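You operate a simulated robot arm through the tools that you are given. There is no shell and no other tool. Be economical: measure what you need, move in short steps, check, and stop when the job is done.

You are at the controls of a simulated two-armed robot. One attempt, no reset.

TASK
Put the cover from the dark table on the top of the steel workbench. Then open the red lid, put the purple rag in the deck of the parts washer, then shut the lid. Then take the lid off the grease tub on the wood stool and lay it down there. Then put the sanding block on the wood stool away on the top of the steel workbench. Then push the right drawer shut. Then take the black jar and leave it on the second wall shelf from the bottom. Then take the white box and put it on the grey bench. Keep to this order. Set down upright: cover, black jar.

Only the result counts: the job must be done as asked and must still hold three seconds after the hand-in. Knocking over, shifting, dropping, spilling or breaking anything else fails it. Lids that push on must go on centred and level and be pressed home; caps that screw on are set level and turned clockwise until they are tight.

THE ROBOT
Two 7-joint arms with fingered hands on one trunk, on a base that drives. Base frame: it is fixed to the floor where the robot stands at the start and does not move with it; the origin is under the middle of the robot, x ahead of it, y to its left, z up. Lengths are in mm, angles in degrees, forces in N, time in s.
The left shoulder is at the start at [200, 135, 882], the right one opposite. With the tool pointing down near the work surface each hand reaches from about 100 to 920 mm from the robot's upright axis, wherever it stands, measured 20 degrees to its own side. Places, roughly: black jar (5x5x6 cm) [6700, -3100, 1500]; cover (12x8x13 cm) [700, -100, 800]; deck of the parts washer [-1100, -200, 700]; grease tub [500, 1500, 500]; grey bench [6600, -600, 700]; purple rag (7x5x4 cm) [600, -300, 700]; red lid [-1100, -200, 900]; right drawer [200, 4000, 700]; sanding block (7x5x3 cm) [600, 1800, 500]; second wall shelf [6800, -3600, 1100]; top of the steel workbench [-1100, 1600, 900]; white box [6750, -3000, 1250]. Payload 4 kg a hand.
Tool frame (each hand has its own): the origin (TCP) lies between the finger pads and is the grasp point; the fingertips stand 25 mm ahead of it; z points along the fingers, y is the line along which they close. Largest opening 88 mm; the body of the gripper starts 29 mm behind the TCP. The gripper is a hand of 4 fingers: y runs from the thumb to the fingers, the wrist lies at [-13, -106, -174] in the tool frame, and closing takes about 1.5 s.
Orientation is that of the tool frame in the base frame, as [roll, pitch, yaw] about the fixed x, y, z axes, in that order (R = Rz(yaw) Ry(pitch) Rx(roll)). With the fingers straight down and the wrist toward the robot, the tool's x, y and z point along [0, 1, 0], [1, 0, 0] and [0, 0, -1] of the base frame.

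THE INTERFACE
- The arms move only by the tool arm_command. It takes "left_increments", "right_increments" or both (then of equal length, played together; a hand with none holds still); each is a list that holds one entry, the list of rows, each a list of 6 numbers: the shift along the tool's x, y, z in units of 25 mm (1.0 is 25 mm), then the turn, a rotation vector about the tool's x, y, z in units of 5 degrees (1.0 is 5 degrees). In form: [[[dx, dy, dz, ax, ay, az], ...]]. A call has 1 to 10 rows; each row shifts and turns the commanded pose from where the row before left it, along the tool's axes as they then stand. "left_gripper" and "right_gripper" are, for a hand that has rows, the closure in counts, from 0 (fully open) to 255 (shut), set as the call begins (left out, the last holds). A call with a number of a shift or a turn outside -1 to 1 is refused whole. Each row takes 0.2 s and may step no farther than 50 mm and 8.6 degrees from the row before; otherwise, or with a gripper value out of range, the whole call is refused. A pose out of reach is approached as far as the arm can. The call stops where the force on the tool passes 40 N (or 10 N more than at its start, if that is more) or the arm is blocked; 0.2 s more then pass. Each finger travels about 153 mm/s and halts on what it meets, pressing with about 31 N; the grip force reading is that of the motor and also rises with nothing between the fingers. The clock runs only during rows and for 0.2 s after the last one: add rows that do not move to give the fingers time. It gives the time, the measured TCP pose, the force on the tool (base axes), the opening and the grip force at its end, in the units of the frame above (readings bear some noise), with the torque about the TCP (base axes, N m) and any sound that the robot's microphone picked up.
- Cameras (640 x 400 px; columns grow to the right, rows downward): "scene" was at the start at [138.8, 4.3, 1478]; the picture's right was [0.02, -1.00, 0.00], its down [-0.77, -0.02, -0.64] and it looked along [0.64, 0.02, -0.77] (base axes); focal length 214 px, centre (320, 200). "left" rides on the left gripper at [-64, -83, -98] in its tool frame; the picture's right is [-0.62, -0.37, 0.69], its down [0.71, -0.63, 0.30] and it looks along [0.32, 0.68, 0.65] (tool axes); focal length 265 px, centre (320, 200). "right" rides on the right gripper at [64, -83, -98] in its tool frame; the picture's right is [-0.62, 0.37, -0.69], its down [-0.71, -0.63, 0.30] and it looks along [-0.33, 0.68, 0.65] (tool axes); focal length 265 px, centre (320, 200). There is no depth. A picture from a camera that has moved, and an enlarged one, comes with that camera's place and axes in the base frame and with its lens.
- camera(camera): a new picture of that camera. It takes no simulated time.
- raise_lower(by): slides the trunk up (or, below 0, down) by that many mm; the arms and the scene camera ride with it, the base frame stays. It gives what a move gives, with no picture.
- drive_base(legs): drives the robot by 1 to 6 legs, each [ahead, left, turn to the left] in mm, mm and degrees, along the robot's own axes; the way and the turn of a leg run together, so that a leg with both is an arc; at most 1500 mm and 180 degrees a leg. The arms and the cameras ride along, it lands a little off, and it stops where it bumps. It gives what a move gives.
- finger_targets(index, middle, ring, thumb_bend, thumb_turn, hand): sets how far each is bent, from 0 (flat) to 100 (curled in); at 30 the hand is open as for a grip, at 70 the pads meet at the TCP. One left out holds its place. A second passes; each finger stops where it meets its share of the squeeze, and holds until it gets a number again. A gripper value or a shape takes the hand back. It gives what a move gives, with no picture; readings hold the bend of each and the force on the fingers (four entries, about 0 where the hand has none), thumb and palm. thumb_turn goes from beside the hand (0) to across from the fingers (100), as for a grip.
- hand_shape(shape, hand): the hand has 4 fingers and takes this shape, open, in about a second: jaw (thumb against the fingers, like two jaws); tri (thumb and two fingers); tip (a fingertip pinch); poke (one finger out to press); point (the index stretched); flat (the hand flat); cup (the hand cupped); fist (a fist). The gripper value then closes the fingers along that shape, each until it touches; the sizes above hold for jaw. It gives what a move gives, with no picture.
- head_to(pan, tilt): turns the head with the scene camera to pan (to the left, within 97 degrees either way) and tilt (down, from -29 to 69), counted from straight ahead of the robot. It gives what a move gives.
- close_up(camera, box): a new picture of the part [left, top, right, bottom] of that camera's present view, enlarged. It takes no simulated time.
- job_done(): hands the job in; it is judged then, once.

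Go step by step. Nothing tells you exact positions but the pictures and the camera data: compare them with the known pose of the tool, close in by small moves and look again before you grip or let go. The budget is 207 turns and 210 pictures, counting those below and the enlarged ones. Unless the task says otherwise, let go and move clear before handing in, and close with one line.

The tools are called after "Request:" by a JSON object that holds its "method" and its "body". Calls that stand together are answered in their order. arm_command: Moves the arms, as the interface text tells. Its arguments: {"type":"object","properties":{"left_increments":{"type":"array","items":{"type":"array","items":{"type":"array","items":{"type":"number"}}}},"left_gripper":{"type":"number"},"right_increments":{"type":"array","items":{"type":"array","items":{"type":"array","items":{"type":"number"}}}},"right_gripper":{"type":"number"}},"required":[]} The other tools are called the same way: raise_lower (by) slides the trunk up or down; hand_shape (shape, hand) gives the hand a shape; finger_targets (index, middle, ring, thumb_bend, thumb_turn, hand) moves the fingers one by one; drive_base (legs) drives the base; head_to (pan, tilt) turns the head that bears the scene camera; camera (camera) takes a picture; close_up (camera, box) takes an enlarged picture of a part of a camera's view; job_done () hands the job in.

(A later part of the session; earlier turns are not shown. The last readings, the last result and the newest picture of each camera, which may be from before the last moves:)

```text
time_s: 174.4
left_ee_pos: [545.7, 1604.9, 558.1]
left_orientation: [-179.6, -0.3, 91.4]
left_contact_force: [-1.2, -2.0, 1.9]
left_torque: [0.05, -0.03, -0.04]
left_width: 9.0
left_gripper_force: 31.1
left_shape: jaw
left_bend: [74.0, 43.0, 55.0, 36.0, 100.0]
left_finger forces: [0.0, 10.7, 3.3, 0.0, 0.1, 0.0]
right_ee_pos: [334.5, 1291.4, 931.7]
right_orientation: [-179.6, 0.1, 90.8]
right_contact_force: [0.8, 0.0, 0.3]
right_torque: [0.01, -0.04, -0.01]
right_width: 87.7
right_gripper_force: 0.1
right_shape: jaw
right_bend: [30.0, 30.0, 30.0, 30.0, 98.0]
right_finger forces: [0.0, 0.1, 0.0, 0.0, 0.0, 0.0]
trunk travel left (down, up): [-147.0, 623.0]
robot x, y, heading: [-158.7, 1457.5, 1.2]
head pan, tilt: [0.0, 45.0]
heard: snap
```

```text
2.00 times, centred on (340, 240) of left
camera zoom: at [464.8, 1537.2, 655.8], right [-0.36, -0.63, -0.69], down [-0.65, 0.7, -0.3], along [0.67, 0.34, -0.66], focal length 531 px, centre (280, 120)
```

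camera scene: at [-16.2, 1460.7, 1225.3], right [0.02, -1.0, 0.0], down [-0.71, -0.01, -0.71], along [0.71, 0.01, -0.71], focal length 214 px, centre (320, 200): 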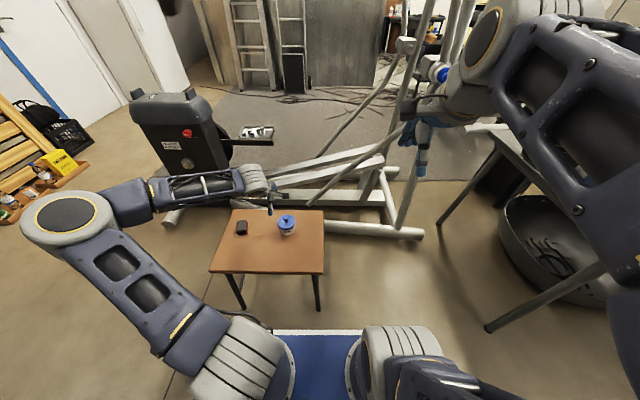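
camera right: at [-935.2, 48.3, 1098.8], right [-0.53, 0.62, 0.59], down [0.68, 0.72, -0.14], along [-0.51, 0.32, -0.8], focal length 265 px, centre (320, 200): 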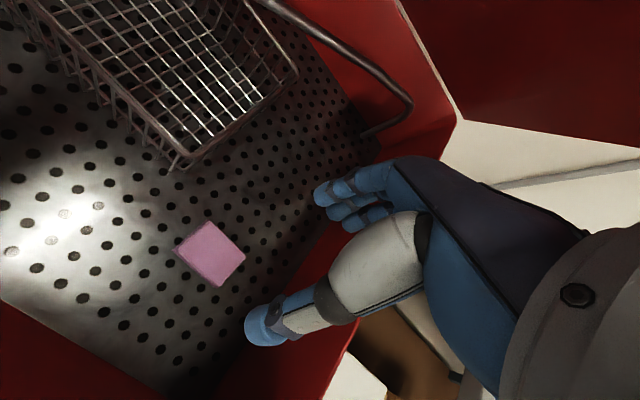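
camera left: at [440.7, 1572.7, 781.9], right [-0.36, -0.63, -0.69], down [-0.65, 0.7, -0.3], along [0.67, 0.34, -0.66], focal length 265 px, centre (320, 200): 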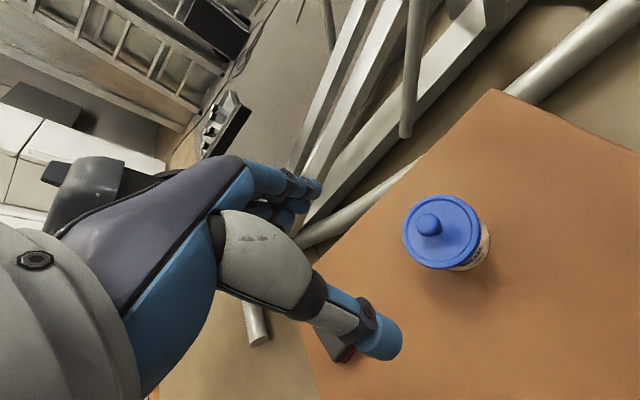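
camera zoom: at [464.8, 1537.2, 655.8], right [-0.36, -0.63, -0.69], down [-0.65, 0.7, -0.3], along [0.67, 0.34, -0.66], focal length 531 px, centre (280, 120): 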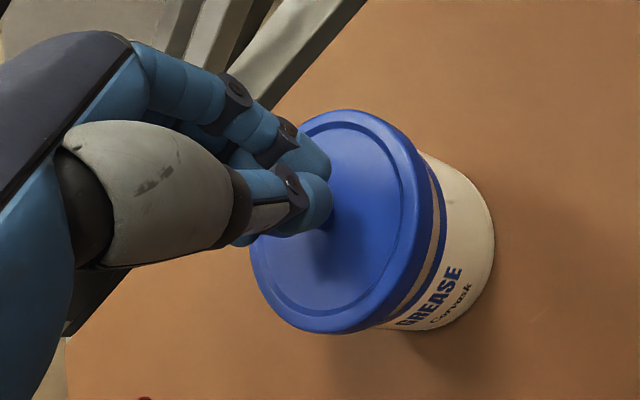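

A snap: the lid has popped loose and is lifted a few millimetres in the fingers. I'll lift it gently and look.

Request:
{"method": "arm_command", "body": {"left_increments": [[[0, 0, -0.3, 0, 0, 0], [0, 0, -0.4, 0, 0, 0], [0, 0, -0.6, 0, 0, 0], [0, 0, -0.8, 0, 0, 0], [0, 0, -0.8, 0, 0, 0], [0, 0, 0, 0, 0, 0]]]}}

Request:
{"method": "camera", "body": {"camera": "left"}}

Request:
{"method": "close_up", "body": {"camera": "scene", "box": [200, 150, 340, 260]}}

```text
time_s: 175.8
left_ee_pos: [547.3, 1603.3, 629.6]
left_orientation: [-179.7, -0.3, 91.4]
left_contact_force: [-1.0, -0.1, 0.4]
left_torque: [0.0, -0.02, -0.01]
left_width: 9.3
left_gripper_force: 31.0
left_shape: jaw
left_bend: [74.0, 43.0, 55.0, 37.0, 100.0]
left_finger forces: [0.0, 11.5, 4.2, 0.0, 0.1, 0.1]
right_ee_pos: [333.7, 1291.3, 932.1]
right_orientation: [-179.7, 0.1, 90.9]
right_contact_force: [-0.1, -0.3, -0.8]
right_torque: [-0.01, -0.01, -0.02]
right_width: 87.8
right_gripper_force: 0.0
right_shape: jaw
right_bend: [30.0, 30.0, 30.0, 30.0, 98.0]
right_finger forces: [0.1, 0.1, 0.0, 0.1, 0.1, 0.0]
trunk travel left (down, up): [-147.0, 623.0]
robot x, y, heading: [-159.4, 1455.6, 1.2]
head pan, tilt: [0.0, 45.0]
```

```text
105 pictures are left
camera left: at [465.7, 1536.9, 728.0], right [-0.36, -0.63, -0.69], down [-0.65, 0.7, -0.3], along [0.67, 0.34, -0.66], focal length 265 px, centre (320, 200)
```

left: 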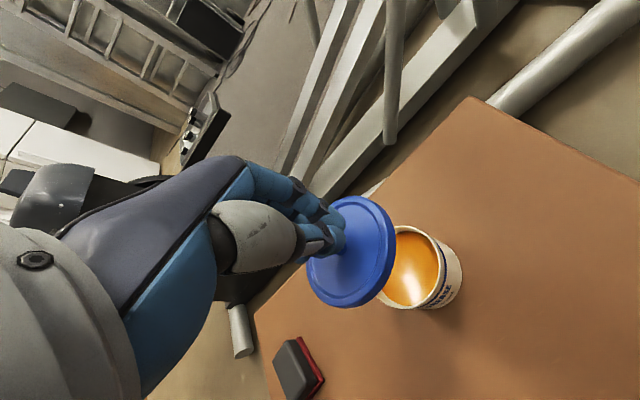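

```text
3.64 times, centred on (270, 205) of scene
camera zoom: at [-16.2, 1460.7, 1145.2], right [0.02, -1.0, 0.0], down [-0.71, -0.01, -0.71], along [0.71, 0.01, -0.71], focal length 780 px, centre (502, 182)
```

zoom: 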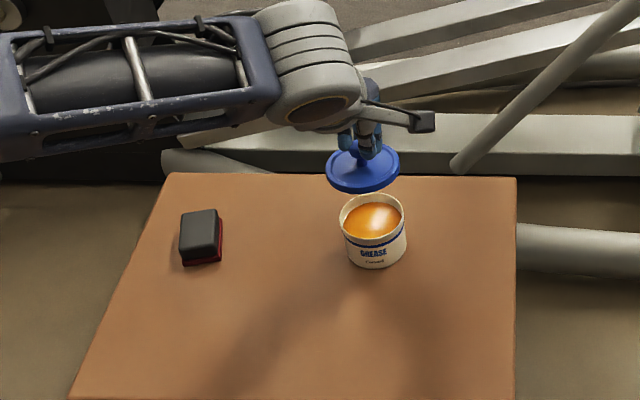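

The lid is off cleanly. I'll lay it on the stool's right part, around [520, 1510].

Request:
{"method": "arm_command", "body": {"left_increments": [[[-0.95, -0.27, -0.2, 0, 0, 0], [-0.95, -0.27, 0, 0, 0, 0], [-0.95, -0.27, 0, 0, 0, 0], [-0.95, -0.27, 0, 0, 0, 0], [0, 0, 0.8, 0, 0, 0], [0, 0, 0.8, 0, 0, 0], [0, 0, 0.8, 0, 0, 0], [0, 0, 0, 0, 0, 0]]]}}

Request:
{"method": "camera", "body": {"camera": "left"}}

Request:
{"method": "close_up", "body": {"camera": "scene", "box": [220, 150, 360, 260]}}

```text
time_s: 177.6
left_ee_pos: [531.0, 1583.4, 608.0]
left_orientation: [-179.7, -0.2, 91.4]
left_contact_force: [-0.2, -0.3, -0.7]
left_torque: [-0.02, 0.0, 0.0]
left_width: 8.8
left_gripper_force: 30.4
left_shape: jaw
left_bend: [74.0, 43.0, 55.0, 37.0, 100.0]
left_finger forces: [0.0, 11.5, 4.4, 0.0, 0.0, 0.0]
left hand out of reach, approached as far as the arm can: row 1, 2, 3, 4, 5, 6, 7
right_ee_pos: [333.8, 1291.3, 931.8]
right_orientation: [-179.7, 0.0, 90.8]
right_contact_force: [0.4, 0.2, 0.6]
right_torque: [0.01, -0.03, 0.01]
right_width: 88.0
right_gripper_force: 0.0
right_shape: jaw
right_bend: [30.0, 30.0, 30.0, 30.0, 98.0]
right_finger forces: [0.0, 0.0, 0.1, 0.1, 0.0, 0.0]
trunk travel left (down, up): [-147.0, 623.0]
robot x, y, heading: [-159.8, 1461.6, 1.1]
head pan, tilt: [0.0, 45.0]
```

```text
103 pictures are left
camera left: at [449.2, 1515.8, 707.7], right [-0.36, -0.63, -0.69], down [-0.65, 0.7, -0.3], along [0.67, 0.34, -0.66], focal length 265 px, centre (320, 200)
```

left: 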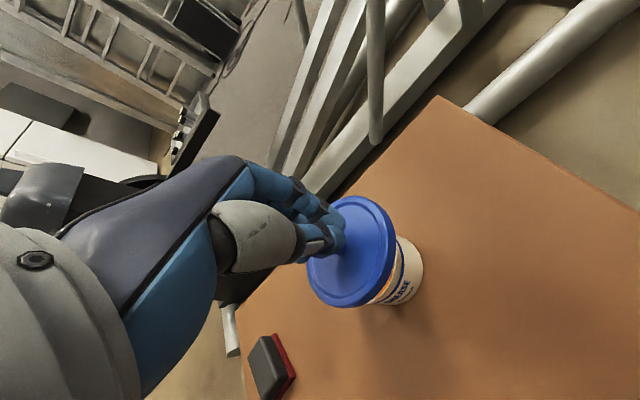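

```text
3.64 times, centred on (290, 205) of scene
camera zoom: at [-16.2, 1460.7, 1145.2], right [0.02, -1.0, 0.0], down [-0.71, -0.01, -0.71], along [0.71, 0.01, -0.71], focal length 780 px, centre (429, 182)
```

zoom: 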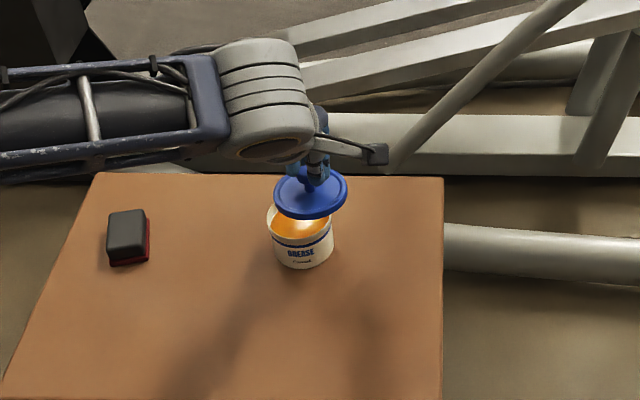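

The left arm can't go inward there. I'll place the lid between the tub and the block instead, around [531, 1703].

Request:
{"method": "arm_command", "body": {"left_increments": [[[0, 0, -0.8, 0, 0, 0], [0, 0, -0.8, 0, 0, 0], [0.8, 0, 0, 0, 0, 0], [0.8, 0, 0, 0, 0, 0], [0.8, 0, 0, 0, 0, 0], [0.8, 0, 0, 0, 0, 0], [0.8, 0, 0, 0, 0, 0], [0.7, 0, 0, 0, 0, 0], [0, 0, 0, 0, 0, 0]]]}}

Request:
{"method": "close_up", "body": {"camera": "scene", "box": [220, 150, 360, 260]}}

Request:
{"method": "camera", "body": {"camera": "left"}}

```text
time_s: 179.6
left_ee_pos: [527.9, 1700.5, 649.7]
left_orientation: [-179.6, -0.3, 91.4]
left_contact_force: [-0.7, -0.2, -0.4]
left_torque: [-0.01, -0.02, 0.02]
left_width: 9.0
left_gripper_force: 31.1
left_shape: jaw
left_bend: [74.0, 43.0, 55.0, 37.0, 100.0]
left_finger forces: [0.1, 11.4, 4.4, 0.0, 0.0, 0.1]
right_ee_pos: [332.6, 1290.2, 931.6]
right_orientation: [-179.6, 0.0, 90.9]
right_contact_force: [0.0, -0.3, -0.1]
right_torque: [0.0, 0.02, -0.01]
right_width: 87.9
right_gripper_force: 0.1
right_shape: jaw
right_bend: [30.0, 30.0, 30.0, 30.0, 98.0]
right_finger forces: [0.0, 0.0, 0.1, 0.0, 0.1, 0.0]
trunk travel left (down, up): [-147.0, 623.0]
robot x, y, heading: [-160.5, 1458.4, 0.9]
head pan, tilt: [0.0, 45.0]
```

```text
3.64 times, centred on (290, 205) of scene
camera zoom: at [-16.2, 1460.7, 1145.2], right [0.02, -1.0, 0.0], down [-0.71, -0.01, -0.71], along [0.71, 0.01, -0.71], focal length 780 px, centre (429, 182)
```

zoom: 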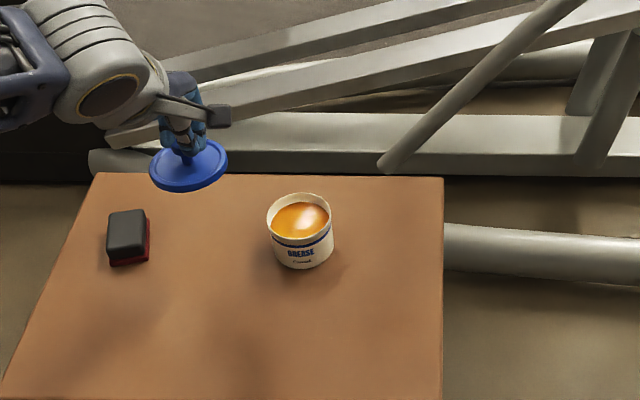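

```text
100 pictures are left
camera left: at [446.2, 1633.6, 748.3], right [-0.36, -0.63, -0.69], down [-0.65, 0.7, -0.3], along [0.67, 0.34, -0.66], focal length 265 px, centre (320, 200)
```

left: 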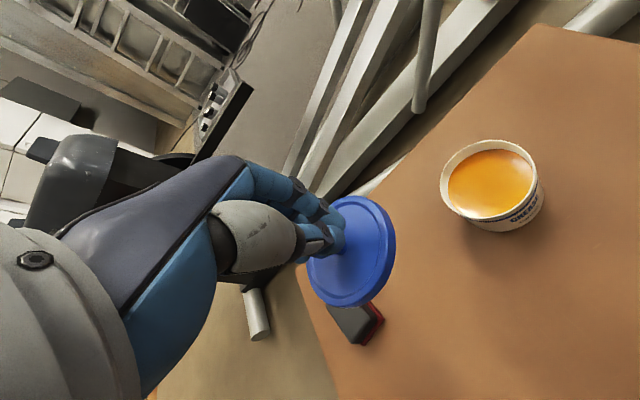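

Request:
{"method": "arm_command", "body": {"left_increments": [[[0, -0.7, 0.3, 0, 0, 0], [0, -0.7, 0.3, 0, 0, 0], [0, 0, 0.8, 0, 0, 0], [0, 0, 0.8, 0, 0, 0], [0, 0, 0.8, 0, 0, 0], [0, 0, 0, 0, 0, 0]]]}}

Request:
{"method": "close_up", "body": {"camera": "scene", "box": [220, 150, 360, 260]}}

Request:
{"method": "camera", "body": {"camera": "left"}}

```text
time_s: 181.0
left_ee_pos: [493.4, 1700.5, 575.4]
left_orientation: [-179.7, -0.3, 91.5]
left_contact_force: [-0.2, -0.7, 0.2]
left_torque: [0.0, -0.05, 0.04]
left_width: 8.9
left_gripper_force: 31.4
left_shape: jaw
left_bend: [74.0, 43.0, 55.0, 37.0, 100.0]
left_finger forces: [0.1, 11.4, 4.7, 0.0, 0.1, 0.0]
right_ee_pos: [332.9, 1291.4, 932.3]
right_orientation: [-179.7, 0.1, 90.9]
right_contact_force: [-0.4, -0.3, 0.3]
right_torque: [0.02, 0.02, 0.02]
right_width: 87.9
right_gripper_force: 0.2
right_shape: jaw
right_bend: [30.0, 30.0, 30.0, 30.0, 98.0]
right_finger forces: [0.1, 0.0, 0.0, 0.0, 0.1, 0.0]
trunk travel left (down, up): [-147.0, 623.0]
robot x, y, heading: [-160.8, 1455.2, 1.3]
head pan, tilt: [0.0, 45.0]
```

```text
3.64 times, centred on (290, 205) of scene
camera zoom: at [-16.2, 1460.7, 1145.2], right [0.02, -1.0, 0.0], down [-0.71, -0.01, -0.71], along [0.71, 0.01, -0.71], focal length 780 px, centre (429, 182)
```

zoom: 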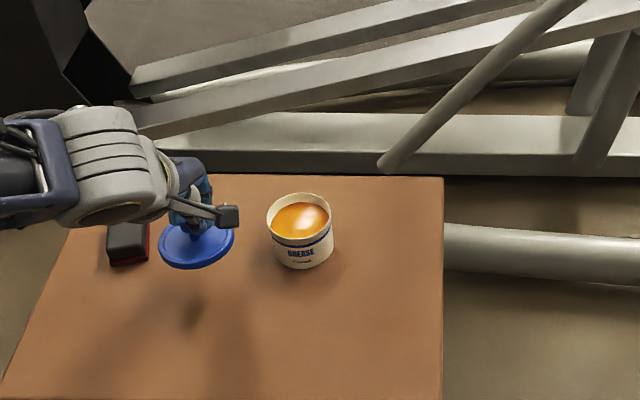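

```text
98 pictures are left
camera left: at [410.6, 1633.4, 674.0], right [-0.36, -0.63, -0.69], down [-0.65, 0.7, -0.3], along [0.67, 0.34, -0.66], focal length 265 px, centre (320, 200)
```

left: 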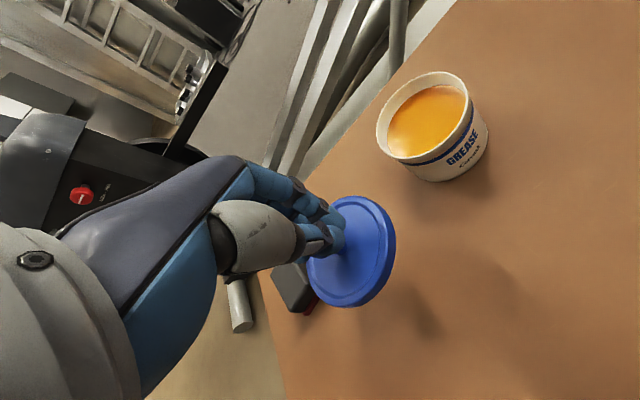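

Request:
{"method": "arm_command", "body": {"left_increments": [[[0, -0.7, 0.3, 0, 0, 0], [0, 0, 0.4, 0, 0, 0], [0, 0, 0.3, 0, 0, 0], [0, 0, 0.2, 0, 0, 0], [0, 0, 0.2, 0, 0, 0], [0, 0, 0, 0, 0, 0]]]}}

Request:
{"method": "close_up", "body": {"camera": "scene", "box": [220, 150, 360, 260]}}

```text
time_s: 182.4
left_ee_pos: [474.0, 1700.9, 540.4]
left_orientation: [-179.6, -0.3, 91.4]
left_contact_force: [-0.7, 0.0, 0.6]
left_torque: [-0.02, 0.02, -0.01]
left_width: 9.1
left_gripper_force: 30.8
left_shape: jaw
left_bend: [74.0, 43.0, 55.0, 37.0, 100.0]
left_finger forces: [0.1, 11.5, 4.7, 0.1, 0.0, 0.0]
right_ee_pos: [332.3, 1290.8, 933.2]
right_orientation: [-179.7, -0.1, 90.8]
right_contact_force: [-0.3, -0.1, -0.5]
right_torque: [0.01, 0.03, -0.02]
right_width: 87.7
right_gripper_force: 0.1
right_shape: jaw
right_bend: [30.0, 30.0, 30.0, 30.0, 98.0]
right_finger forces: [0.0, 0.0, 0.0, 0.0, 0.0, 0.0]
trunk travel left (down, up): [-147.0, 623.0]
robot x, y, heading: [-161.5, 1460.0, 1.1]
head pan, tilt: [0.0, 45.0]
```

```text
3.64 times, centred on (290, 205) of scene
camera zoom: at [-16.2, 1460.7, 1145.2], right [0.02, -1.0, 0.0], down [-0.71, -0.01, -0.71], along [0.71, 0.01, -0.71], focal length 780 px, centre (429, 182)
```

zoom: 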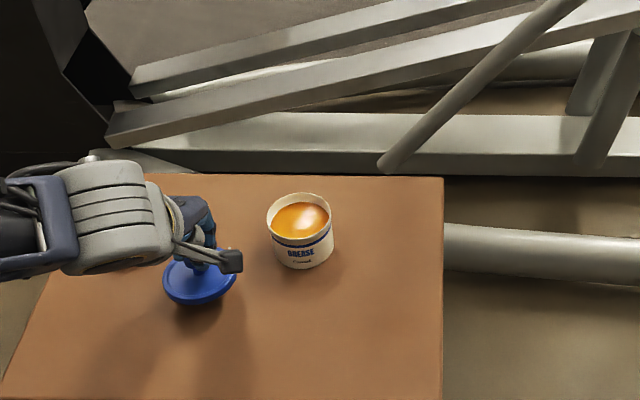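

Request:
{"method": "arm_command", "body": {"left_increments": [[[0, 0, 0.16, 0, 0, 0], [0, 0, 0.16, 0, 0, 0], [0, 0, 0.1, 0, 0, 0], [0, 0, 0, 0, 0, 0]]]}}

Request:
{"method": "close_up", "body": {"camera": "scene", "box": [240, 190, 300, 240]}}

```text
time_s: 183.4
left_ee_pos: [474.0, 1700.8, 529.4]
left_orientation: [-179.8, -0.3, 91.4]
left_contact_force: [-0.4, 0.5, 0.1]
left_torque: [0.03, -0.01, -0.03]
left_width: 9.0
left_gripper_force: 31.0
left_shape: jaw
left_bend: [74.0, 43.0, 55.0, 37.0, 100.0]
left_finger forces: [0.0, 11.2, 4.7, 0.0, 0.1, 0.0]
right_ee_pos: [333.7, 1290.7, 931.8]
right_orientation: [-179.7, -0.1, 90.9]
right_contact_force: [-0.3, 0.4, 0.0]
right_torque: [0.01, 0.0, -0.01]
right_width: 87.7
right_gripper_force: 0.0
right_shape: jaw
right_bend: [30.0, 30.0, 30.0, 30.0, 98.0]
right_finger forces: [0.0, 0.0, 0.0, 0.0, 0.0, 0.1]
trunk travel left (down, up): [-147.0, 623.0]
robot x, y, heading: [-158.7, 1455.6, 1.4]
head pan, tilt: [0.0, 45.0]
```

```text
8.00 times, centred on (270, 215) of scene
camera zoom: at [-16.2, 1460.7, 1145.2], right [0.02, -1.0, 0.0], down [-0.71, -0.01, -0.71], along [0.71, 0.01, -0.71], focal length 1716 px, centre (720, 80)
```

zoom: 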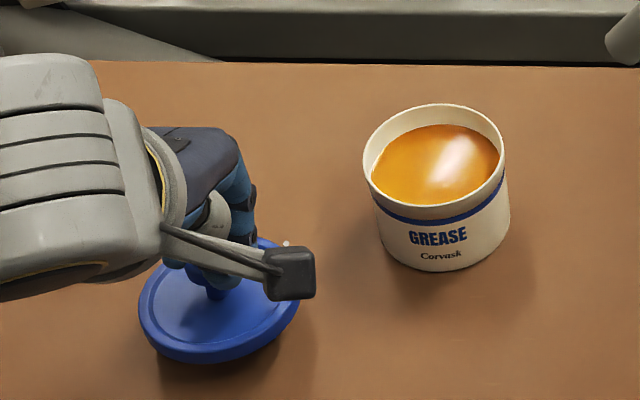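

Still a little above the surface. I'll keep lowering in tiny steps.

Request:
{"method": "arm_command", "body": {"left_increments": [[[0, 0, 0.12, 0, 0, 0], [0, 0, 0.12, 0, 0, 0], [0, 0, 0, 0, 0, 0]]]}}

Request:
{"method": "close_up", "body": {"camera": "scene", "box": [240, 190, 300, 240]}}

```text
time_s: 184.2
left_ee_pos: [474.2, 1700.3, 525.1]
left_orientation: [-179.7, -0.3, 91.4]
left_contact_force: [-0.6, -0.3, 0.0]
left_torque: [0.01, -0.03, -0.01]
left_width: 8.9
left_gripper_force: 31.2
left_shape: jaw
left_bend: [74.0, 43.0, 55.0, 37.0, 100.0]
left_finger forces: [0.0, 11.3, 4.7, 0.1, 0.0, 0.1]
right_ee_pos: [332.8, 1291.6, 931.2]
right_orientation: [-179.6, -0.1, 90.8]
right_contact_force: [0.3, 0.8, 0.5]
right_torque: [0.0, 0.01, -0.01]
right_width: 87.7
right_gripper_force: 0.1
right_shape: jaw
right_bend: [30.0, 30.0, 30.0, 30.0, 98.0]
right_finger forces: [0.1, 0.0, 0.0, 0.0, 0.0, 0.0]
trunk travel left (down, up): [-147.0, 623.0]
robot x, y, heading: [-159.2, 1456.3, 1.1]
head pan, tilt: [0.0, 45.0]
```

```text
8.00 times, centred on (270, 215) of scene
camera zoom: at [-16.2, 1460.7, 1145.2], right [0.02, -1.0, 0.0], down [-0.71, -0.01, -0.71], along [0.71, 0.01, -0.71], focal length 1716 px, centre (720, 80)
```

zoom: 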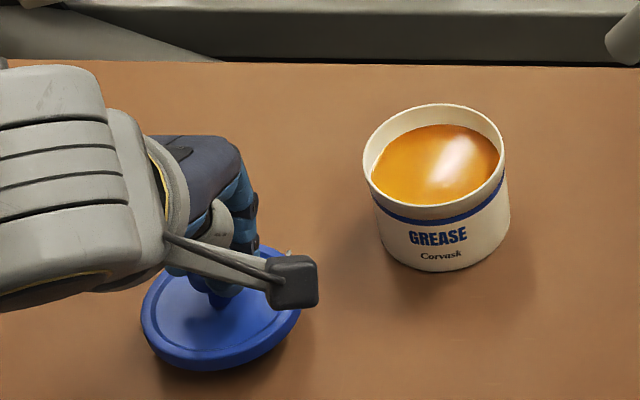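

Request:
{"method": "arm_command", "body": {"left_increments": [[[0, 0, 0.14, 0, 0, 0], [0, 0, 0.14, 0, 0, 0], [0, 0, 0, 0, 0, 0]]]}}

Request:
{"method": "close_up", "body": {"camera": "scene", "box": [240, 190, 300, 240]}}

```text
time_s: 185.0
left_ee_pos: [475.6, 1701.2, 516.1]
left_orientation: [-179.7, -0.3, 91.4]
left_contact_force: [-0.4, 0.3, -0.1]
left_torque: [0.01, -0.02, 0.01]
left_width: 9.0
left_gripper_force: 30.7
left_shape: jaw
left_bend: [74.0, 43.0, 55.0, 37.0, 100.0]
left_finger forces: [0.0, 11.3, 4.9, 0.0, 0.0, 0.0]
right_ee_pos: [332.4, 1290.9, 931.5]
right_orientation: [-179.7, 0.0, 90.8]
right_contact_force: [-0.3, 0.1, -0.2]
right_torque: [0.02, 0.01, 0.0]
right_width: 87.8
right_gripper_force: 0.1
right_shape: jaw
right_bend: [30.0, 30.0, 30.0, 30.0, 98.0]
right_finger forces: [0.1, 0.0, 0.0, 0.0, 0.0, 0.0]
trunk travel left (down, up): [-147.0, 623.0]
robot x, y, heading: [-157.9, 1458.2, 0.7]
head pan, tilt: [0.0, 45.0]
```

```text
8.00 times, centred on (270, 215) of scene
camera zoom: at [-16.2, 1460.7, 1145.2], right [0.02, -1.0, 0.0], down [-0.71, -0.01, -0.71], along [0.71, 0.01, -0.71], focal length 1716 px, centre (720, 80)
```

zoom: 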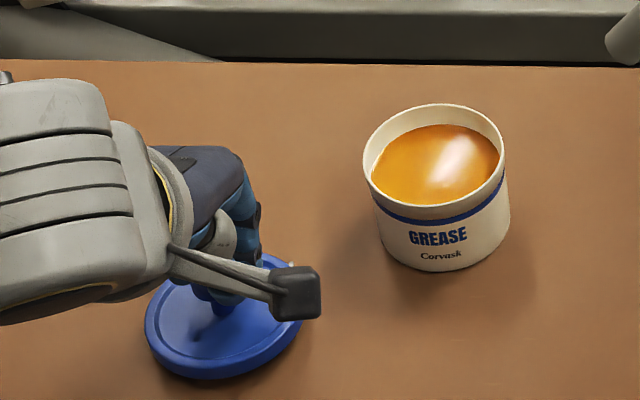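

Request:
{"method": "arm_command", "body": {"left_increments": [[[0, 0, 0.14, 0, 0, 0], [0, 0, 0.14, 0, 0, 0], [0, 0, 0, 0, 0, 0]]]}}

Request:
{"method": "close_up", "body": {"camera": "scene", "box": [240, 190, 300, 240]}}

Request:
{"method": "close_up", "body": {"camera": "left", "box": [220, 140, 460, 340]}}

```text
time_s: 185.8
left_ee_pos: [475.0, 1700.9, 510.5]
left_orientation: [-179.6, -0.2, 91.3]
left_contact_force: [0.0, -0.6, 2.1]
left_torque: [0.07, -0.1, -0.01]
left_width: 8.9
left_gripper_force: 31.3
left_shape: jaw
left_bend: [74.0, 43.0, 55.0, 37.0, 100.0]
left_finger forces: [0.0, 11.1, 5.3, 0.1, 0.1, 0.0]
right_ee_pos: [333.7, 1290.0, 933.3]
right_orientation: [-179.7, 0.0, 90.9]
right_contact_force: [0.2, 0.1, -0.2]
right_torque: [-0.01, 0.0, -0.02]
right_width: 87.8
right_gripper_force: 0.1
right_shape: jaw
right_bend: [30.0, 30.0, 30.0, 30.0, 98.0]
right_finger forces: [0.1, 0.0, 0.0, 0.1, 0.1, 0.0]
trunk travel left (down, up): [-147.0, 623.0]
robot x, y, heading: [-160.6, 1455.6, 0.8]
head pan, tilt: [0.0, 45.0]
```

```text
8.00 times, centred on (270, 215) of scene
camera zoom: at [-16.3, 1460.7, 1145.3], right [0.02, -1.0, 0.0], down [-0.71, -0.01, -0.71], along [0.71, 0.01, -0.71], focal length 1716 px, centre (720, 80)
```

zoom: 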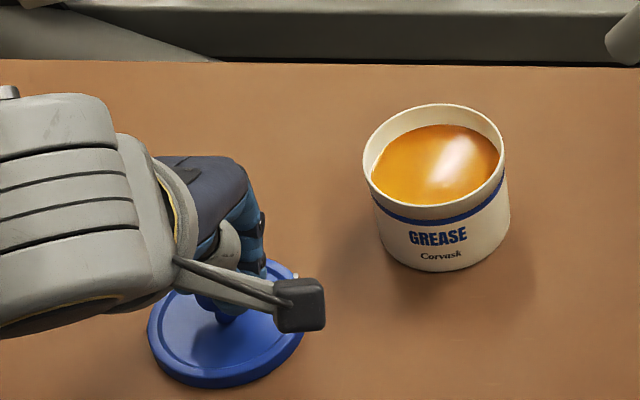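

```text
2.00 times, centred on (340, 240) of left
camera zoom: at [393.2, 1632.8, 608.6], right [-0.36, -0.63, -0.69], down [-0.65, 0.7, -0.3], along [0.67, 0.34, -0.66], focal length 531 px, centre (280, 120)
```

zoom: 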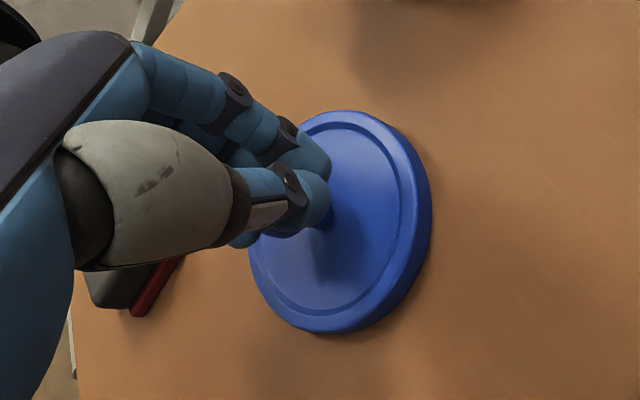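

Contact made, the lid rests on the stool. I'll open only partly (so the fingertips don't push down) and rise.

Request:
{"method": "arm_command", "body": {"left_increments": [[[0, 0, 0.06, 0, 0, 0], [0, 0, 0, 0, 0, 0], [0, 0, 0, 0, 0, 0], [0, 0, 0, 0, 0, 0], [0, 0, 0, 0, 0, 0]]], "left_gripper": 150}}

Request:
{"method": "close_up", "body": {"camera": "left", "box": [220, 140, 460, 340]}}

```text
time_s: 187.0
left_ee_pos: [475.8, 1700.2, 509.0]
left_orientation: [-179.7, -0.4, 91.4]
left_contact_force: [-0.1, 1.1, 0.5]
left_torque: [0.02, -0.01, 0.02]
left_width: 35.9
left_gripper_force: 0.1
left_shape: jaw
left_bend: [74.0, 48.0, 45.0, 72.0, 100.0]
left_finger forces: [0.1, 0.0, 0.0, 0.0, 0.0, 0.1]
right_ee_pos: [333.2, 1290.4, 931.0]
right_orientation: [-179.7, -0.1, 90.7]
right_contact_force: [0.7, 0.3, 0.1]
right_torque: [0.02, -0.02, 0.0]
right_width: 87.8
right_gripper_force: 0.1
right_shape: jaw
right_bend: [30.0, 30.0, 30.0, 30.0, 98.0]
right_finger forces: [0.0, 0.0, 0.1, 0.0, 0.0, 0.0]
trunk travel left (down, up): [-147.0, 623.0]
robot x, y, heading: [-160.6, 1458.6, 0.8]
head pan, tilt: [0.0, 45.0]
```

```text
2.00 times, centred on (340, 240) of left
camera zoom: at [393.3, 1633.0, 607.1], right [-0.36, -0.63, -0.69], down [-0.65, 0.7, -0.3], along [0.67, 0.34, -0.66], focal length 531 px, centre (280, 120)
```

zoom: 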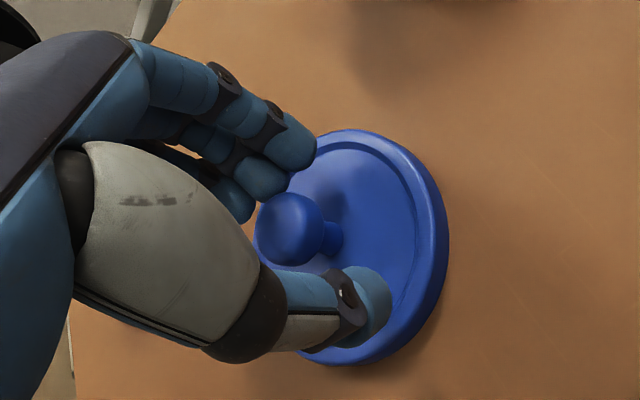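

Request:
{"method": "arm_command", "body": {"left_increments": [[[0, 0, -0.2, 0, 0, 0], [0, 0, -0.3, 0, 0, 0], [0, 0, -0.5, 0, 0, 0], [0, 0, -0.8, 0, 0, 0], [0, 0, -1, 0, 0, 0], [0, 0, -1, 0, 0, 0], [0, 0, -1, 0, 0, 0], [0, 0, -1, 0, 0, 0], [0, 0, -1, 0, 0, 0]]]}}

Request:
{"method": "camera", "body": {"camera": "left"}}

Request:
{"method": "close_up", "body": {"camera": "scene", "box": [200, 150, 340, 260]}}

```text
time_s: 189.0
left_ee_pos: [475.9, 1699.7, 678.8]
left_orientation: [-179.8, -0.2, 91.4]
left_contact_force: [0.1, -0.2, -0.6]
left_torque: [-0.01, -0.02, 0.0]
left_width: 35.8
left_gripper_force: 0.1
left_shape: jaw
left_bend: [74.0, 48.0, 45.0, 72.0, 100.0]
left_finger forces: [0.0, 0.0, 0.0, 0.1, 0.1, 0.1]
right_ee_pos: [332.8, 1289.6, 932.1]
right_orientation: [-179.7, 0.1, 90.8]
right_contact_force: [-0.4, -0.2, 0.6]
right_torque: [-0.01, 0.03, -0.01]
right_width: 87.9
right_gripper_force: 0.0
right_shape: jaw
right_bend: [30.0, 30.0, 30.0, 30.0, 98.0]
right_finger forces: [0.0, 0.1, 0.0, 0.1, 0.0, 0.0]
trunk travel left (down, up): [-147.0, 623.0]
robot x, y, heading: [-160.0, 1454.3, 1.1]
head pan, tilt: [0.0, 45.0]
```

```text
90 pictures are left
camera left: at [393.9, 1632.3, 777.6], right [-0.36, -0.63, -0.69], down [-0.65, 0.7, -0.3], along [0.67, 0.34, -0.66], focal length 265 px, centre (320, 200)
```

left: 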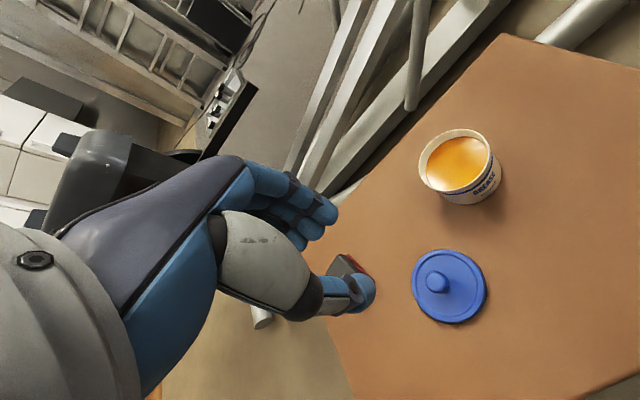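

```text
3.64 times, centred on (270, 205) of scene
camera zoom: at [-16.2, 1460.7, 1145.2], right [0.02, -1.0, 0.0], down [-0.71, -0.01, -0.71], along [0.71, 0.01, -0.71], focal length 780 px, centre (502, 182)
```

zoom: 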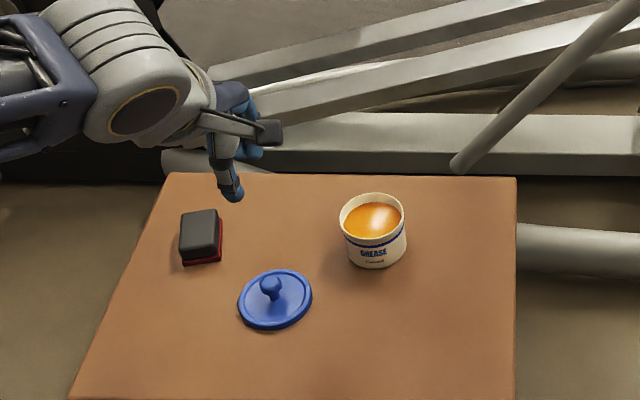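

The lid lies on the stool beside the open tub. Next is the sanding block at about [533, 1790]; I move the left hand over it, opened and slightly yawed.

Request:
{"method": "arm_command", "body": {"left_increments": [[[0.92, 0.6, 0, 0, 0, 0], [0.92, 0.6, 0, 0, 0, 0], [0.92, 0.6, 0, 0, 0, 0], [0.92, 0.6, 0, 0, 0, 0], [0, 0, 0.6, 0, 0, -0.8], [0, 0, 0.6, 0, 0, -0.8], [0, 0, 0.6, 0, 0, 0], [0, 0, 0.6, 0, 0, 0], [0, 0, 0, 0, 0, 0]]], "left_gripper": 0}}

Request:
{"method": "camera", "body": {"camera": "left"}}

Request:
{"method": "close_up", "body": {"camera": "scene", "box": [210, 170, 290, 235]}}

```text
time_s: 191.0
left_ee_pos: [533.7, 1792.7, 618.1]
left_orientation: [-179.6, -0.3, 99.4]
left_contact_force: [-0.4, 0.0, 0.1]
left_torque: [-0.02, -0.01, 0.01]
left_width: 87.8
left_gripper_force: 0.2
left_shape: jaw
left_bend: [30.0, 30.0, 30.0, 30.0, 98.0]
left_finger forces: [0.1, 0.0, 0.0, 0.1, 0.0, 0.0]
right_ee_pos: [333.1, 1291.6, 932.5]
right_orientation: [-179.7, 0.0, 90.7]
right_contact_force: [-0.4, 0.2, 1.0]
right_torque: [-0.04, 0.01, 0.02]
right_width: 87.7
right_gripper_force: 0.1
right_shape: jaw
right_bend: [30.0, 30.0, 30.0, 30.0, 98.0]
right_finger forces: [0.1, 0.0, 0.1, 0.0, 0.0, 0.0]
trunk travel left (down, up): [-147.0, 623.0]
robot x, y, heading: [-161.6, 1455.5, 0.7]
head pan, tilt: [0.0, 45.0]
```

```text
88 pictures are left
camera left: at [461.3, 1715.2, 716.8], right [-0.27, -0.67, -0.69], down [-0.74, 0.6, -0.3], along [0.62, 0.43, -0.66], focal length 265 px, centre (320, 200)
```

left: 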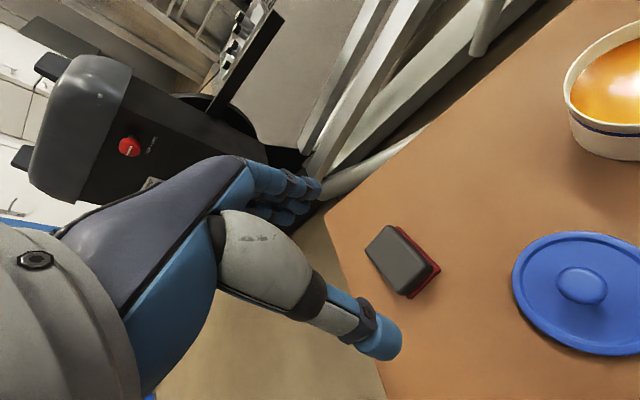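

```text
6.15 times, centred on (250, 202) of scene
camera zoom: at [-16.2, 1460.7, 1145.2], right [0.02, -1.0, 0.0], down [-0.71, -0.01, -0.71], along [0.71, 0.01, -0.71], focal length 1320 px, centre (751, 185)
```

zoom: 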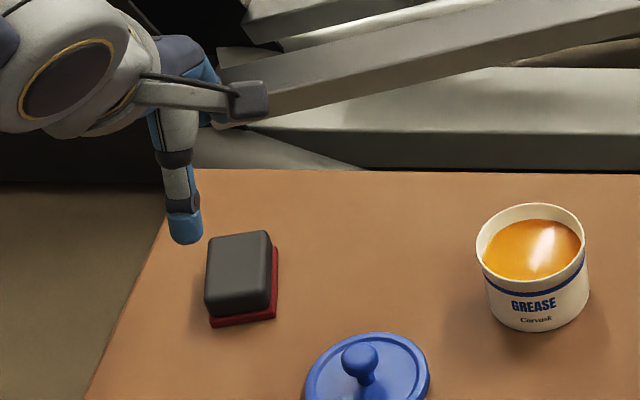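

The hand is aligned with the block's long axis. I'll go down to the block in steps.

Request:
{"method": "arm_command", "body": {"left_increments": [[[0, 0.2, 0.8, 0, 0, 0], [0, 0, 0.8, 0, 0, 0], [0, 0, 0.8, 0, 0, 0], [0, 0, 0, 0, 0, 0]]]}}

Request:
{"method": "camera", "body": {"camera": "left"}}

```text
time_s: 192.0
left_ee_pos: [537.6, 1793.9, 559.4]
left_orientation: [-179.6, -0.2, 99.3]
left_contact_force: [0.2, -0.6, 0.1]
left_torque: [0.01, 0.0, 0.03]
left_width: 87.8
left_gripper_force: 0.1
left_shape: jaw
left_bend: [30.0, 30.0, 30.0, 30.0, 98.0]
left_finger forces: [0.0, 0.0, 0.2, 0.0, 0.1, 0.1]
right_ee_pos: [333.3, 1290.7, 931.7]
right_orientation: [-179.7, 0.0, 90.8]
right_contact_force: [0.0, 0.1, 0.4]
right_torque: [0.02, 0.02, 0.02]
right_width: 87.8
right_gripper_force: 0.0
right_shape: jaw
right_bend: [30.0, 30.0, 30.0, 30.0, 98.0]
right_finger forces: [0.1, 0.0, 0.0, 0.0, 0.0, 0.1]
trunk travel left (down, up): [-147.0, 623.0]
robot x, y, heading: [-159.8, 1455.4, 1.0]
head pan, tilt: [0.0, 45.0]
```

```text
86 pictures are left
camera left: at [466.0, 1715.9, 656.9], right [-0.27, -0.67, -0.69], down [-0.74, 0.6, -0.3], along [0.62, 0.43, -0.66], focal length 265 px, centre (320, 200)
```

left: 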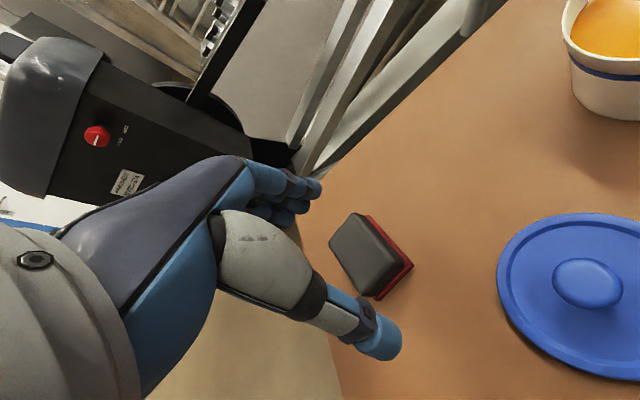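

Request:
{"method": "arm_command", "body": {"left_increments": [[[-0.12, 0.05, 0.6, 0, 0, 0], [0, 0, 0.6, 0, 0, 0], [0, 0, 0.44, 0, 0, 0], [0, 0, 0, 0, 0, 0]]]}}

Request:
{"method": "camera", "body": {"camera": "left"}}

```text
time_s: 193.0
left_ee_pos: [538.6, 1791.7, 516.7]
left_orientation: [-179.7, -0.4, 99.4]
left_contact_force: [0.4, 0.6, -0.5]
left_torque: [0.01, -0.02, -0.01]
left_width: 88.0
left_gripper_force: 0.1
left_shape: jaw
left_bend: [30.0, 30.0, 30.0, 30.0, 98.0]
left_finger forces: [0.0, 0.1, 0.1, 0.0, 0.0, 0.0]
right_ee_pos: [332.8, 1291.3, 932.0]
right_orientation: [-179.7, 0.0, 90.8]
right_contact_force: [-0.4, -0.4, -0.3]
right_torque: [0.02, 0.0, -0.01]
right_width: 87.8
right_gripper_force: 0.1
right_shape: jaw
right_bend: [30.0, 30.0, 30.0, 30.0, 98.0]
right_finger forces: [0.0, 0.0, 0.0, 0.0, 0.1, 0.1]
trunk travel left (down, up): [-147.0, 623.0]
robot x, y, heading: [-157.4, 1454.1, 1.2]
head pan, tilt: [0.0, 45.0]
```

```text
85 pictures are left
camera left: at [467.5, 1713.7, 615.9], right [-0.27, -0.67, -0.69], down [-0.74, 0.6, -0.3], along [0.62, 0.43, -0.66], focal length 265 px, centre (320, 200)
```

left: 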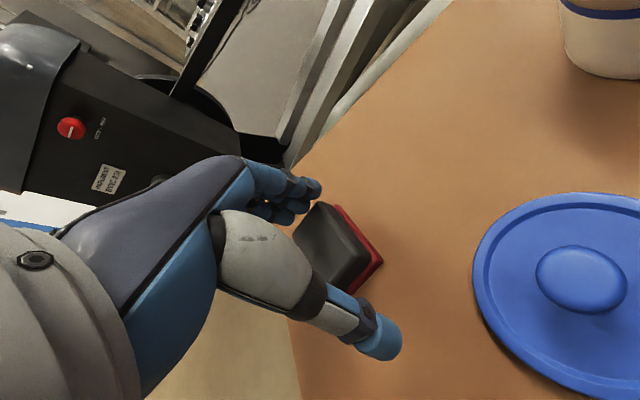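

Request:
{"method": "arm_command", "body": {"left_increments": [[[0, 0, 0.16, 0, 0, 0], [0, 0, 0.16, 0, 0, 0], [0, 0, 0, 0, 0, 0]]]}}

Request:
{"method": "arm_command", "body": {"left_increments": [[[0, 0, 0, 0, 0, 0], [0, 0, 0, 0, 0, 0], [0, 0, 0, 0, 0, 0], [0, 0, 0, 0, 0, 0], [0, 0, 0, 0, 0, 0], [0, 0, 0, 0, 0, 0]]], "left_gripper": 255}}

Request:
{"method": "camera", "body": {"camera": "left"}}

```text
time_s: 193.8
left_ee_pos: [539.6, 1792.4, 510.5]
left_orientation: [-179.8, -0.3, 99.4]
left_contact_force: [0.7, 0.5, 13.1]
left_torque: [0.24, -0.68, 0.02]
left_width: 88.1
left_gripper_force: 0.1
left_shape: jaw
left_bend: [30.0, 29.0, 30.0, 30.0, 98.0]
left_finger forces: [0.4, 11.4, 0.6, 0.0, 0.0, 0.0]
right_ee_pos: [334.4, 1291.3, 931.4]
right_orientation: [-179.7, 0.0, 90.9]
right_contact_force: [1.3, 0.9, 0.1]
right_torque: [-0.01, 0.01, -0.01]
right_width: 87.6
right_gripper_force: 0.0
right_shape: jaw
right_bend: [30.0, 30.0, 30.0, 30.0, 98.0]
right_finger forces: [0.1, 0.0, 0.0, 0.1, 0.0, 0.0]
trunk travel left (down, up): [-147.0, 623.0]
robot x, y, heading: [-154.8, 1456.8, 1.2]
head pan, tilt: [0.0, 45.0]
```

```text
time_s: 195.2
left_ee_pos: [538.9, 1790.3, 510.3]
left_orientation: [-179.9, -0.3, 99.2]
left_contact_force: [-14.1, -7.3, 29.4]
left_torque: [0.3, -0.88, -0.19]
left_width: 21.5
left_gripper_force: 30.5
left_shape: jaw
left_bend: [74.0, 30.0, 29.0, 34.0, 100.0]
left_finger forces: [6.1, 20.6, 3.6, 0.1, 36.1, 0.1]
right_ee_pos: [332.2, 1290.9, 932.5]
right_orientation: [-179.7, -0.1, 90.8]
right_contact_force: [-0.6, -0.5, -0.8]
right_torque: [-0.02, -0.03, -0.01]
right_width: 88.0
right_gripper_force: 0.2
right_shape: jaw
right_bend: [30.0, 30.0, 30.0, 30.0, 98.0]
right_finger forces: [0.0, 0.0, 0.0, 0.0, 0.0, 0.0]
trunk travel left (down, up): [-147.0, 623.0]
robot x, y, heading: [-159.4, 1455.6, 1.2]
head pan, tilt: [0.0, 45.0]
```

```text
84 pictures are left
camera left: at [467.3, 1712.7, 609.3], right [-0.27, -0.67, -0.69], down [-0.74, 0.6, -0.3], along [0.62, 0.43, -0.65], focal length 265 px, centre (320, 200)
```

left: 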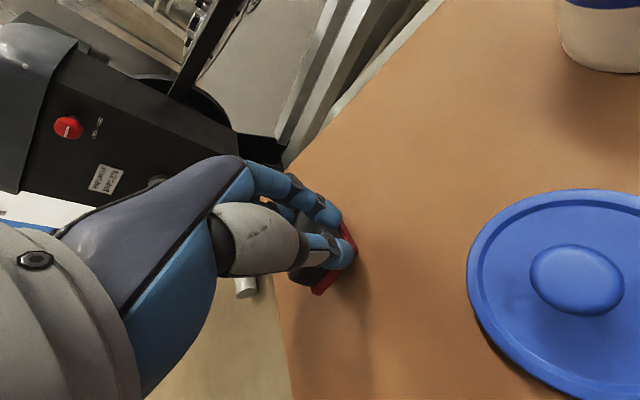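

Request:
{"method": "arm_command", "body": {"left_increments": [[[0, 0, -0.2, 0, 0, 0], [0, 0, -0.4, 0, 0, 0], [0, 0, -0.6, 0, 0, 0], [0, 0, -0.6, 0, 0, 0], [0, 0, 0, 0, 0, 0]]]}}

Request:
{"method": "camera", "body": {"camera": "left"}}

Request:
{"method": "close_up", "body": {"camera": "scene", "box": [210, 170, 290, 235]}}

```text
time_s: 196.4
left_ee_pos: [540.2, 1792.7, 554.6]
left_orientation: [-179.7, -0.3, 99.4]
left_contact_force: [-0.4, 0.3, 1.0]
left_torque: [0.0, -0.03, -0.01]
left_width: 10.4
left_gripper_force: 31.1
left_shape: jaw
left_bend: [75.0, 44.0, 37.0, 73.0, 100.0]
left_finger forces: [0.1, 0.0, 0.0, 0.0, 0.0, 0.0]
right_ee_pos: [333.5, 1290.4, 930.5]
right_orientation: [-179.7, 0.0, 90.8]
right_contact_force: [-0.5, -0.8, -0.4]
right_torque: [0.02, -0.01, 0.01]
right_width: 87.8
right_gripper_force: 0.1
right_shape: jaw
right_bend: [30.0, 30.0, 30.0, 30.0, 98.0]
right_finger forces: [0.0, 0.1, 0.1, 0.0, 0.0, 0.0]
trunk travel left (down, up): [-147.0, 623.0]
robot x, y, heading: [-160.3, 1456.1, 1.2]
head pan, tilt: [0.0, 45.0]
```

```text
83 pictures are left
camera left: at [467.8, 1713.9, 652.8], right [-0.27, -0.67, -0.69], down [-0.74, 0.6, -0.3], along [0.62, 0.44, -0.66], focal length 265 px, centre (320, 200)
```

left: 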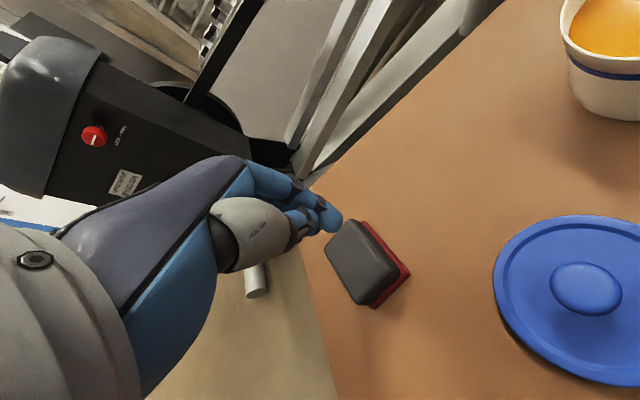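

```text
6.15 times, centred on (250, 202) of scene
camera zoom: at [-16.2, 1460.7, 1145.2], right [0.02, -1.0, 0.0], down [-0.71, -0.01, -0.71], along [0.71, 0.01, -0.71], focal length 1320 px, centre (751, 185)
```

zoom: 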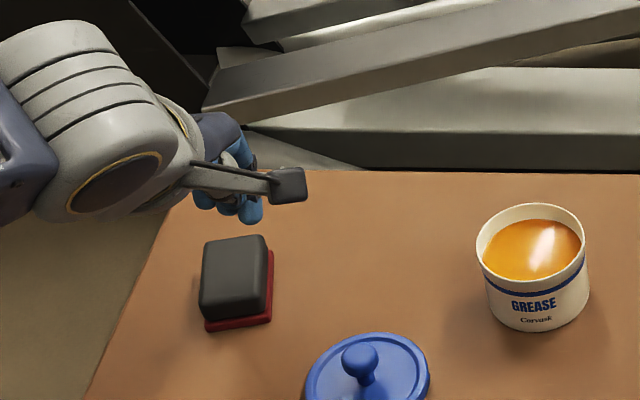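

The grip slipped off the block's rounded ends; it only shifted a few millimetres. I'll regrip across its 5 cm width: rise, turn the hand 90° and come down again.

Request:
{"method": "arm_command", "body": {"left_increments": [[[0, 0, -1, 0, 0, -1], [0, 0, -1, 0, 0, -1], [0, 0, -1, 0, 0, -1], [0, 0, -0.6, 0, 0, -1], [0, 0, 0, 0, 0, -1], [0, 0, 0, 0, 0, -1], [0, 0, 0, 0, 0, -1], [0, 0, 0, 0, 0, -1], [0, 0, 0, 0, 0, -1], [0, 0, 0, 0, 0, -1]]], "left_gripper": 0}}

Request:
{"method": "arm_command", "body": {"left_increments": [[[0, 0, 0, 0, 0, -1], [0, 0, 0, 0, 0, -1], [0, 0, 0, 0, 0, -1], [0, 0, 0, 0, 0, -1], [0, 0, 0, 0, 0, -1], [0, 0, 0, 0, 0, -1], [0, 0, 0, 0, 0, -1], [0, 0, 0, 0, 0, 0]]]}}

Request:
{"method": "camera", "body": {"camera": "left"}}

Request:
{"method": "close_up", "body": {"camera": "scene", "box": [210, 160, 300, 235]}}

```text
time_s: 198.6
left_ee_pos: [539.7, 1791.0, 643.5]
left_orientation: [179.9, -0.4, 149.5]
left_contact_force: [0.5, -0.3, 0.5]
left_torque: [0.01, 0.0, 0.0]
left_width: 87.7
left_gripper_force: 0.1
left_shape: jaw
left_bend: [30.0, 30.0, 30.0, 30.0, 98.0]
left_finger forces: [0.0, 0.1, 0.1, 0.0, 0.0, 0.1]
right_ee_pos: [332.6, 1290.2, 932.2]
right_orientation: [-179.7, 0.0, 90.8]
right_contact_force: [0.0, -1.0, 0.2]
right_torque: [0.02, 0.0, -0.01]
right_width: 87.8
right_gripper_force: 0.1
right_shape: jaw
right_bend: [30.0, 30.0, 30.0, 30.0, 98.0]
right_finger forces: [0.0, 0.1, 0.0, 0.0, 0.0, 0.0]
trunk travel left (down, up): [-147.0, 623.0]
robot x, y, heading: [-160.8, 1456.5, 1.0]
head pan, tilt: [0.0, 45.0]
```

```text
time_s: 200.4
left_ee_pos: [529.3, 1797.1, 644.2]
left_orientation: [179.7, -0.3, -175.5]
left_contact_force: [-0.2, -0.8, -0.2]
left_torque: [-0.01, 0.01, 0.0]
left_width: 87.7
left_gripper_force: 0.2
left_shape: jaw
left_bend: [30.0, 30.0, 30.0, 30.0, 98.0]
left_finger forces: [0.0, 0.1, 0.0, 0.1, 0.0, 0.0]
left hand out of reach, approached as far as the arm can: row 6, 7
right_ee_pos: [332.9, 1290.4, 931.4]
right_orientation: [-179.7, -0.1, 90.7]
right_contact_force: [-0.4, 0.5, 0.4]
right_torque: [0.01, 0.01, 0.03]
right_width: 88.0
right_gripper_force: 0.0
right_shape: jaw
right_bend: [30.0, 30.0, 30.0, 30.0, 98.0]
right_finger forces: [0.1, 0.0, 0.0, 0.0, 0.1, 0.0]
trunk travel left (down, up): [-147.0, 623.0]
robot x, y, heading: [-157.9, 1459.4, 1.2]
head pan, tilt: [0.0, 45.0]
```

```text
81 pictures are left
camera left: at [599.4, 1718.9, 742.1], right [0.64, -0.32, -0.7], down [-0.66, -0.68, -0.3], along [-0.38, 0.66, -0.65], focal length 265 px, centre (320, 200)
```

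left: 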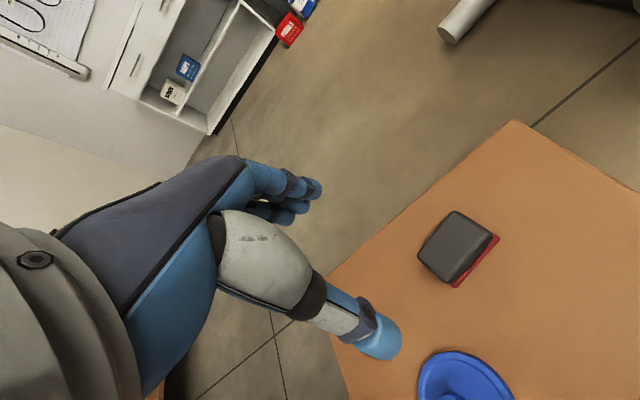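

```text
5.33 times, centred on (255, 198) of scene
camera zoom: at [-16.2, 1460.7, 1145.2], right [0.02, -1.0, 0.0], down [-0.71, -0.01, -0.71], along [0.71, 0.01, -0.71], focal length 1144 px, centre (667, 213)
```

zoom: 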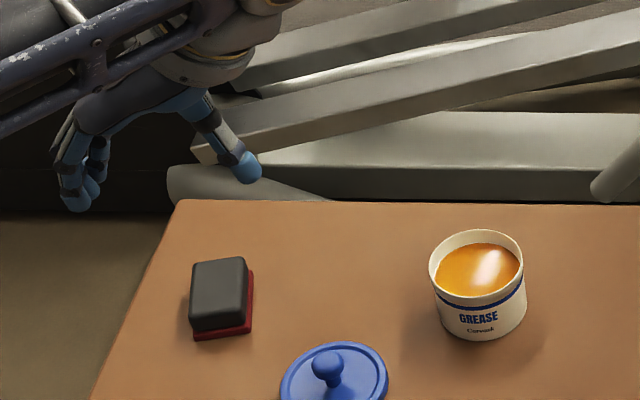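

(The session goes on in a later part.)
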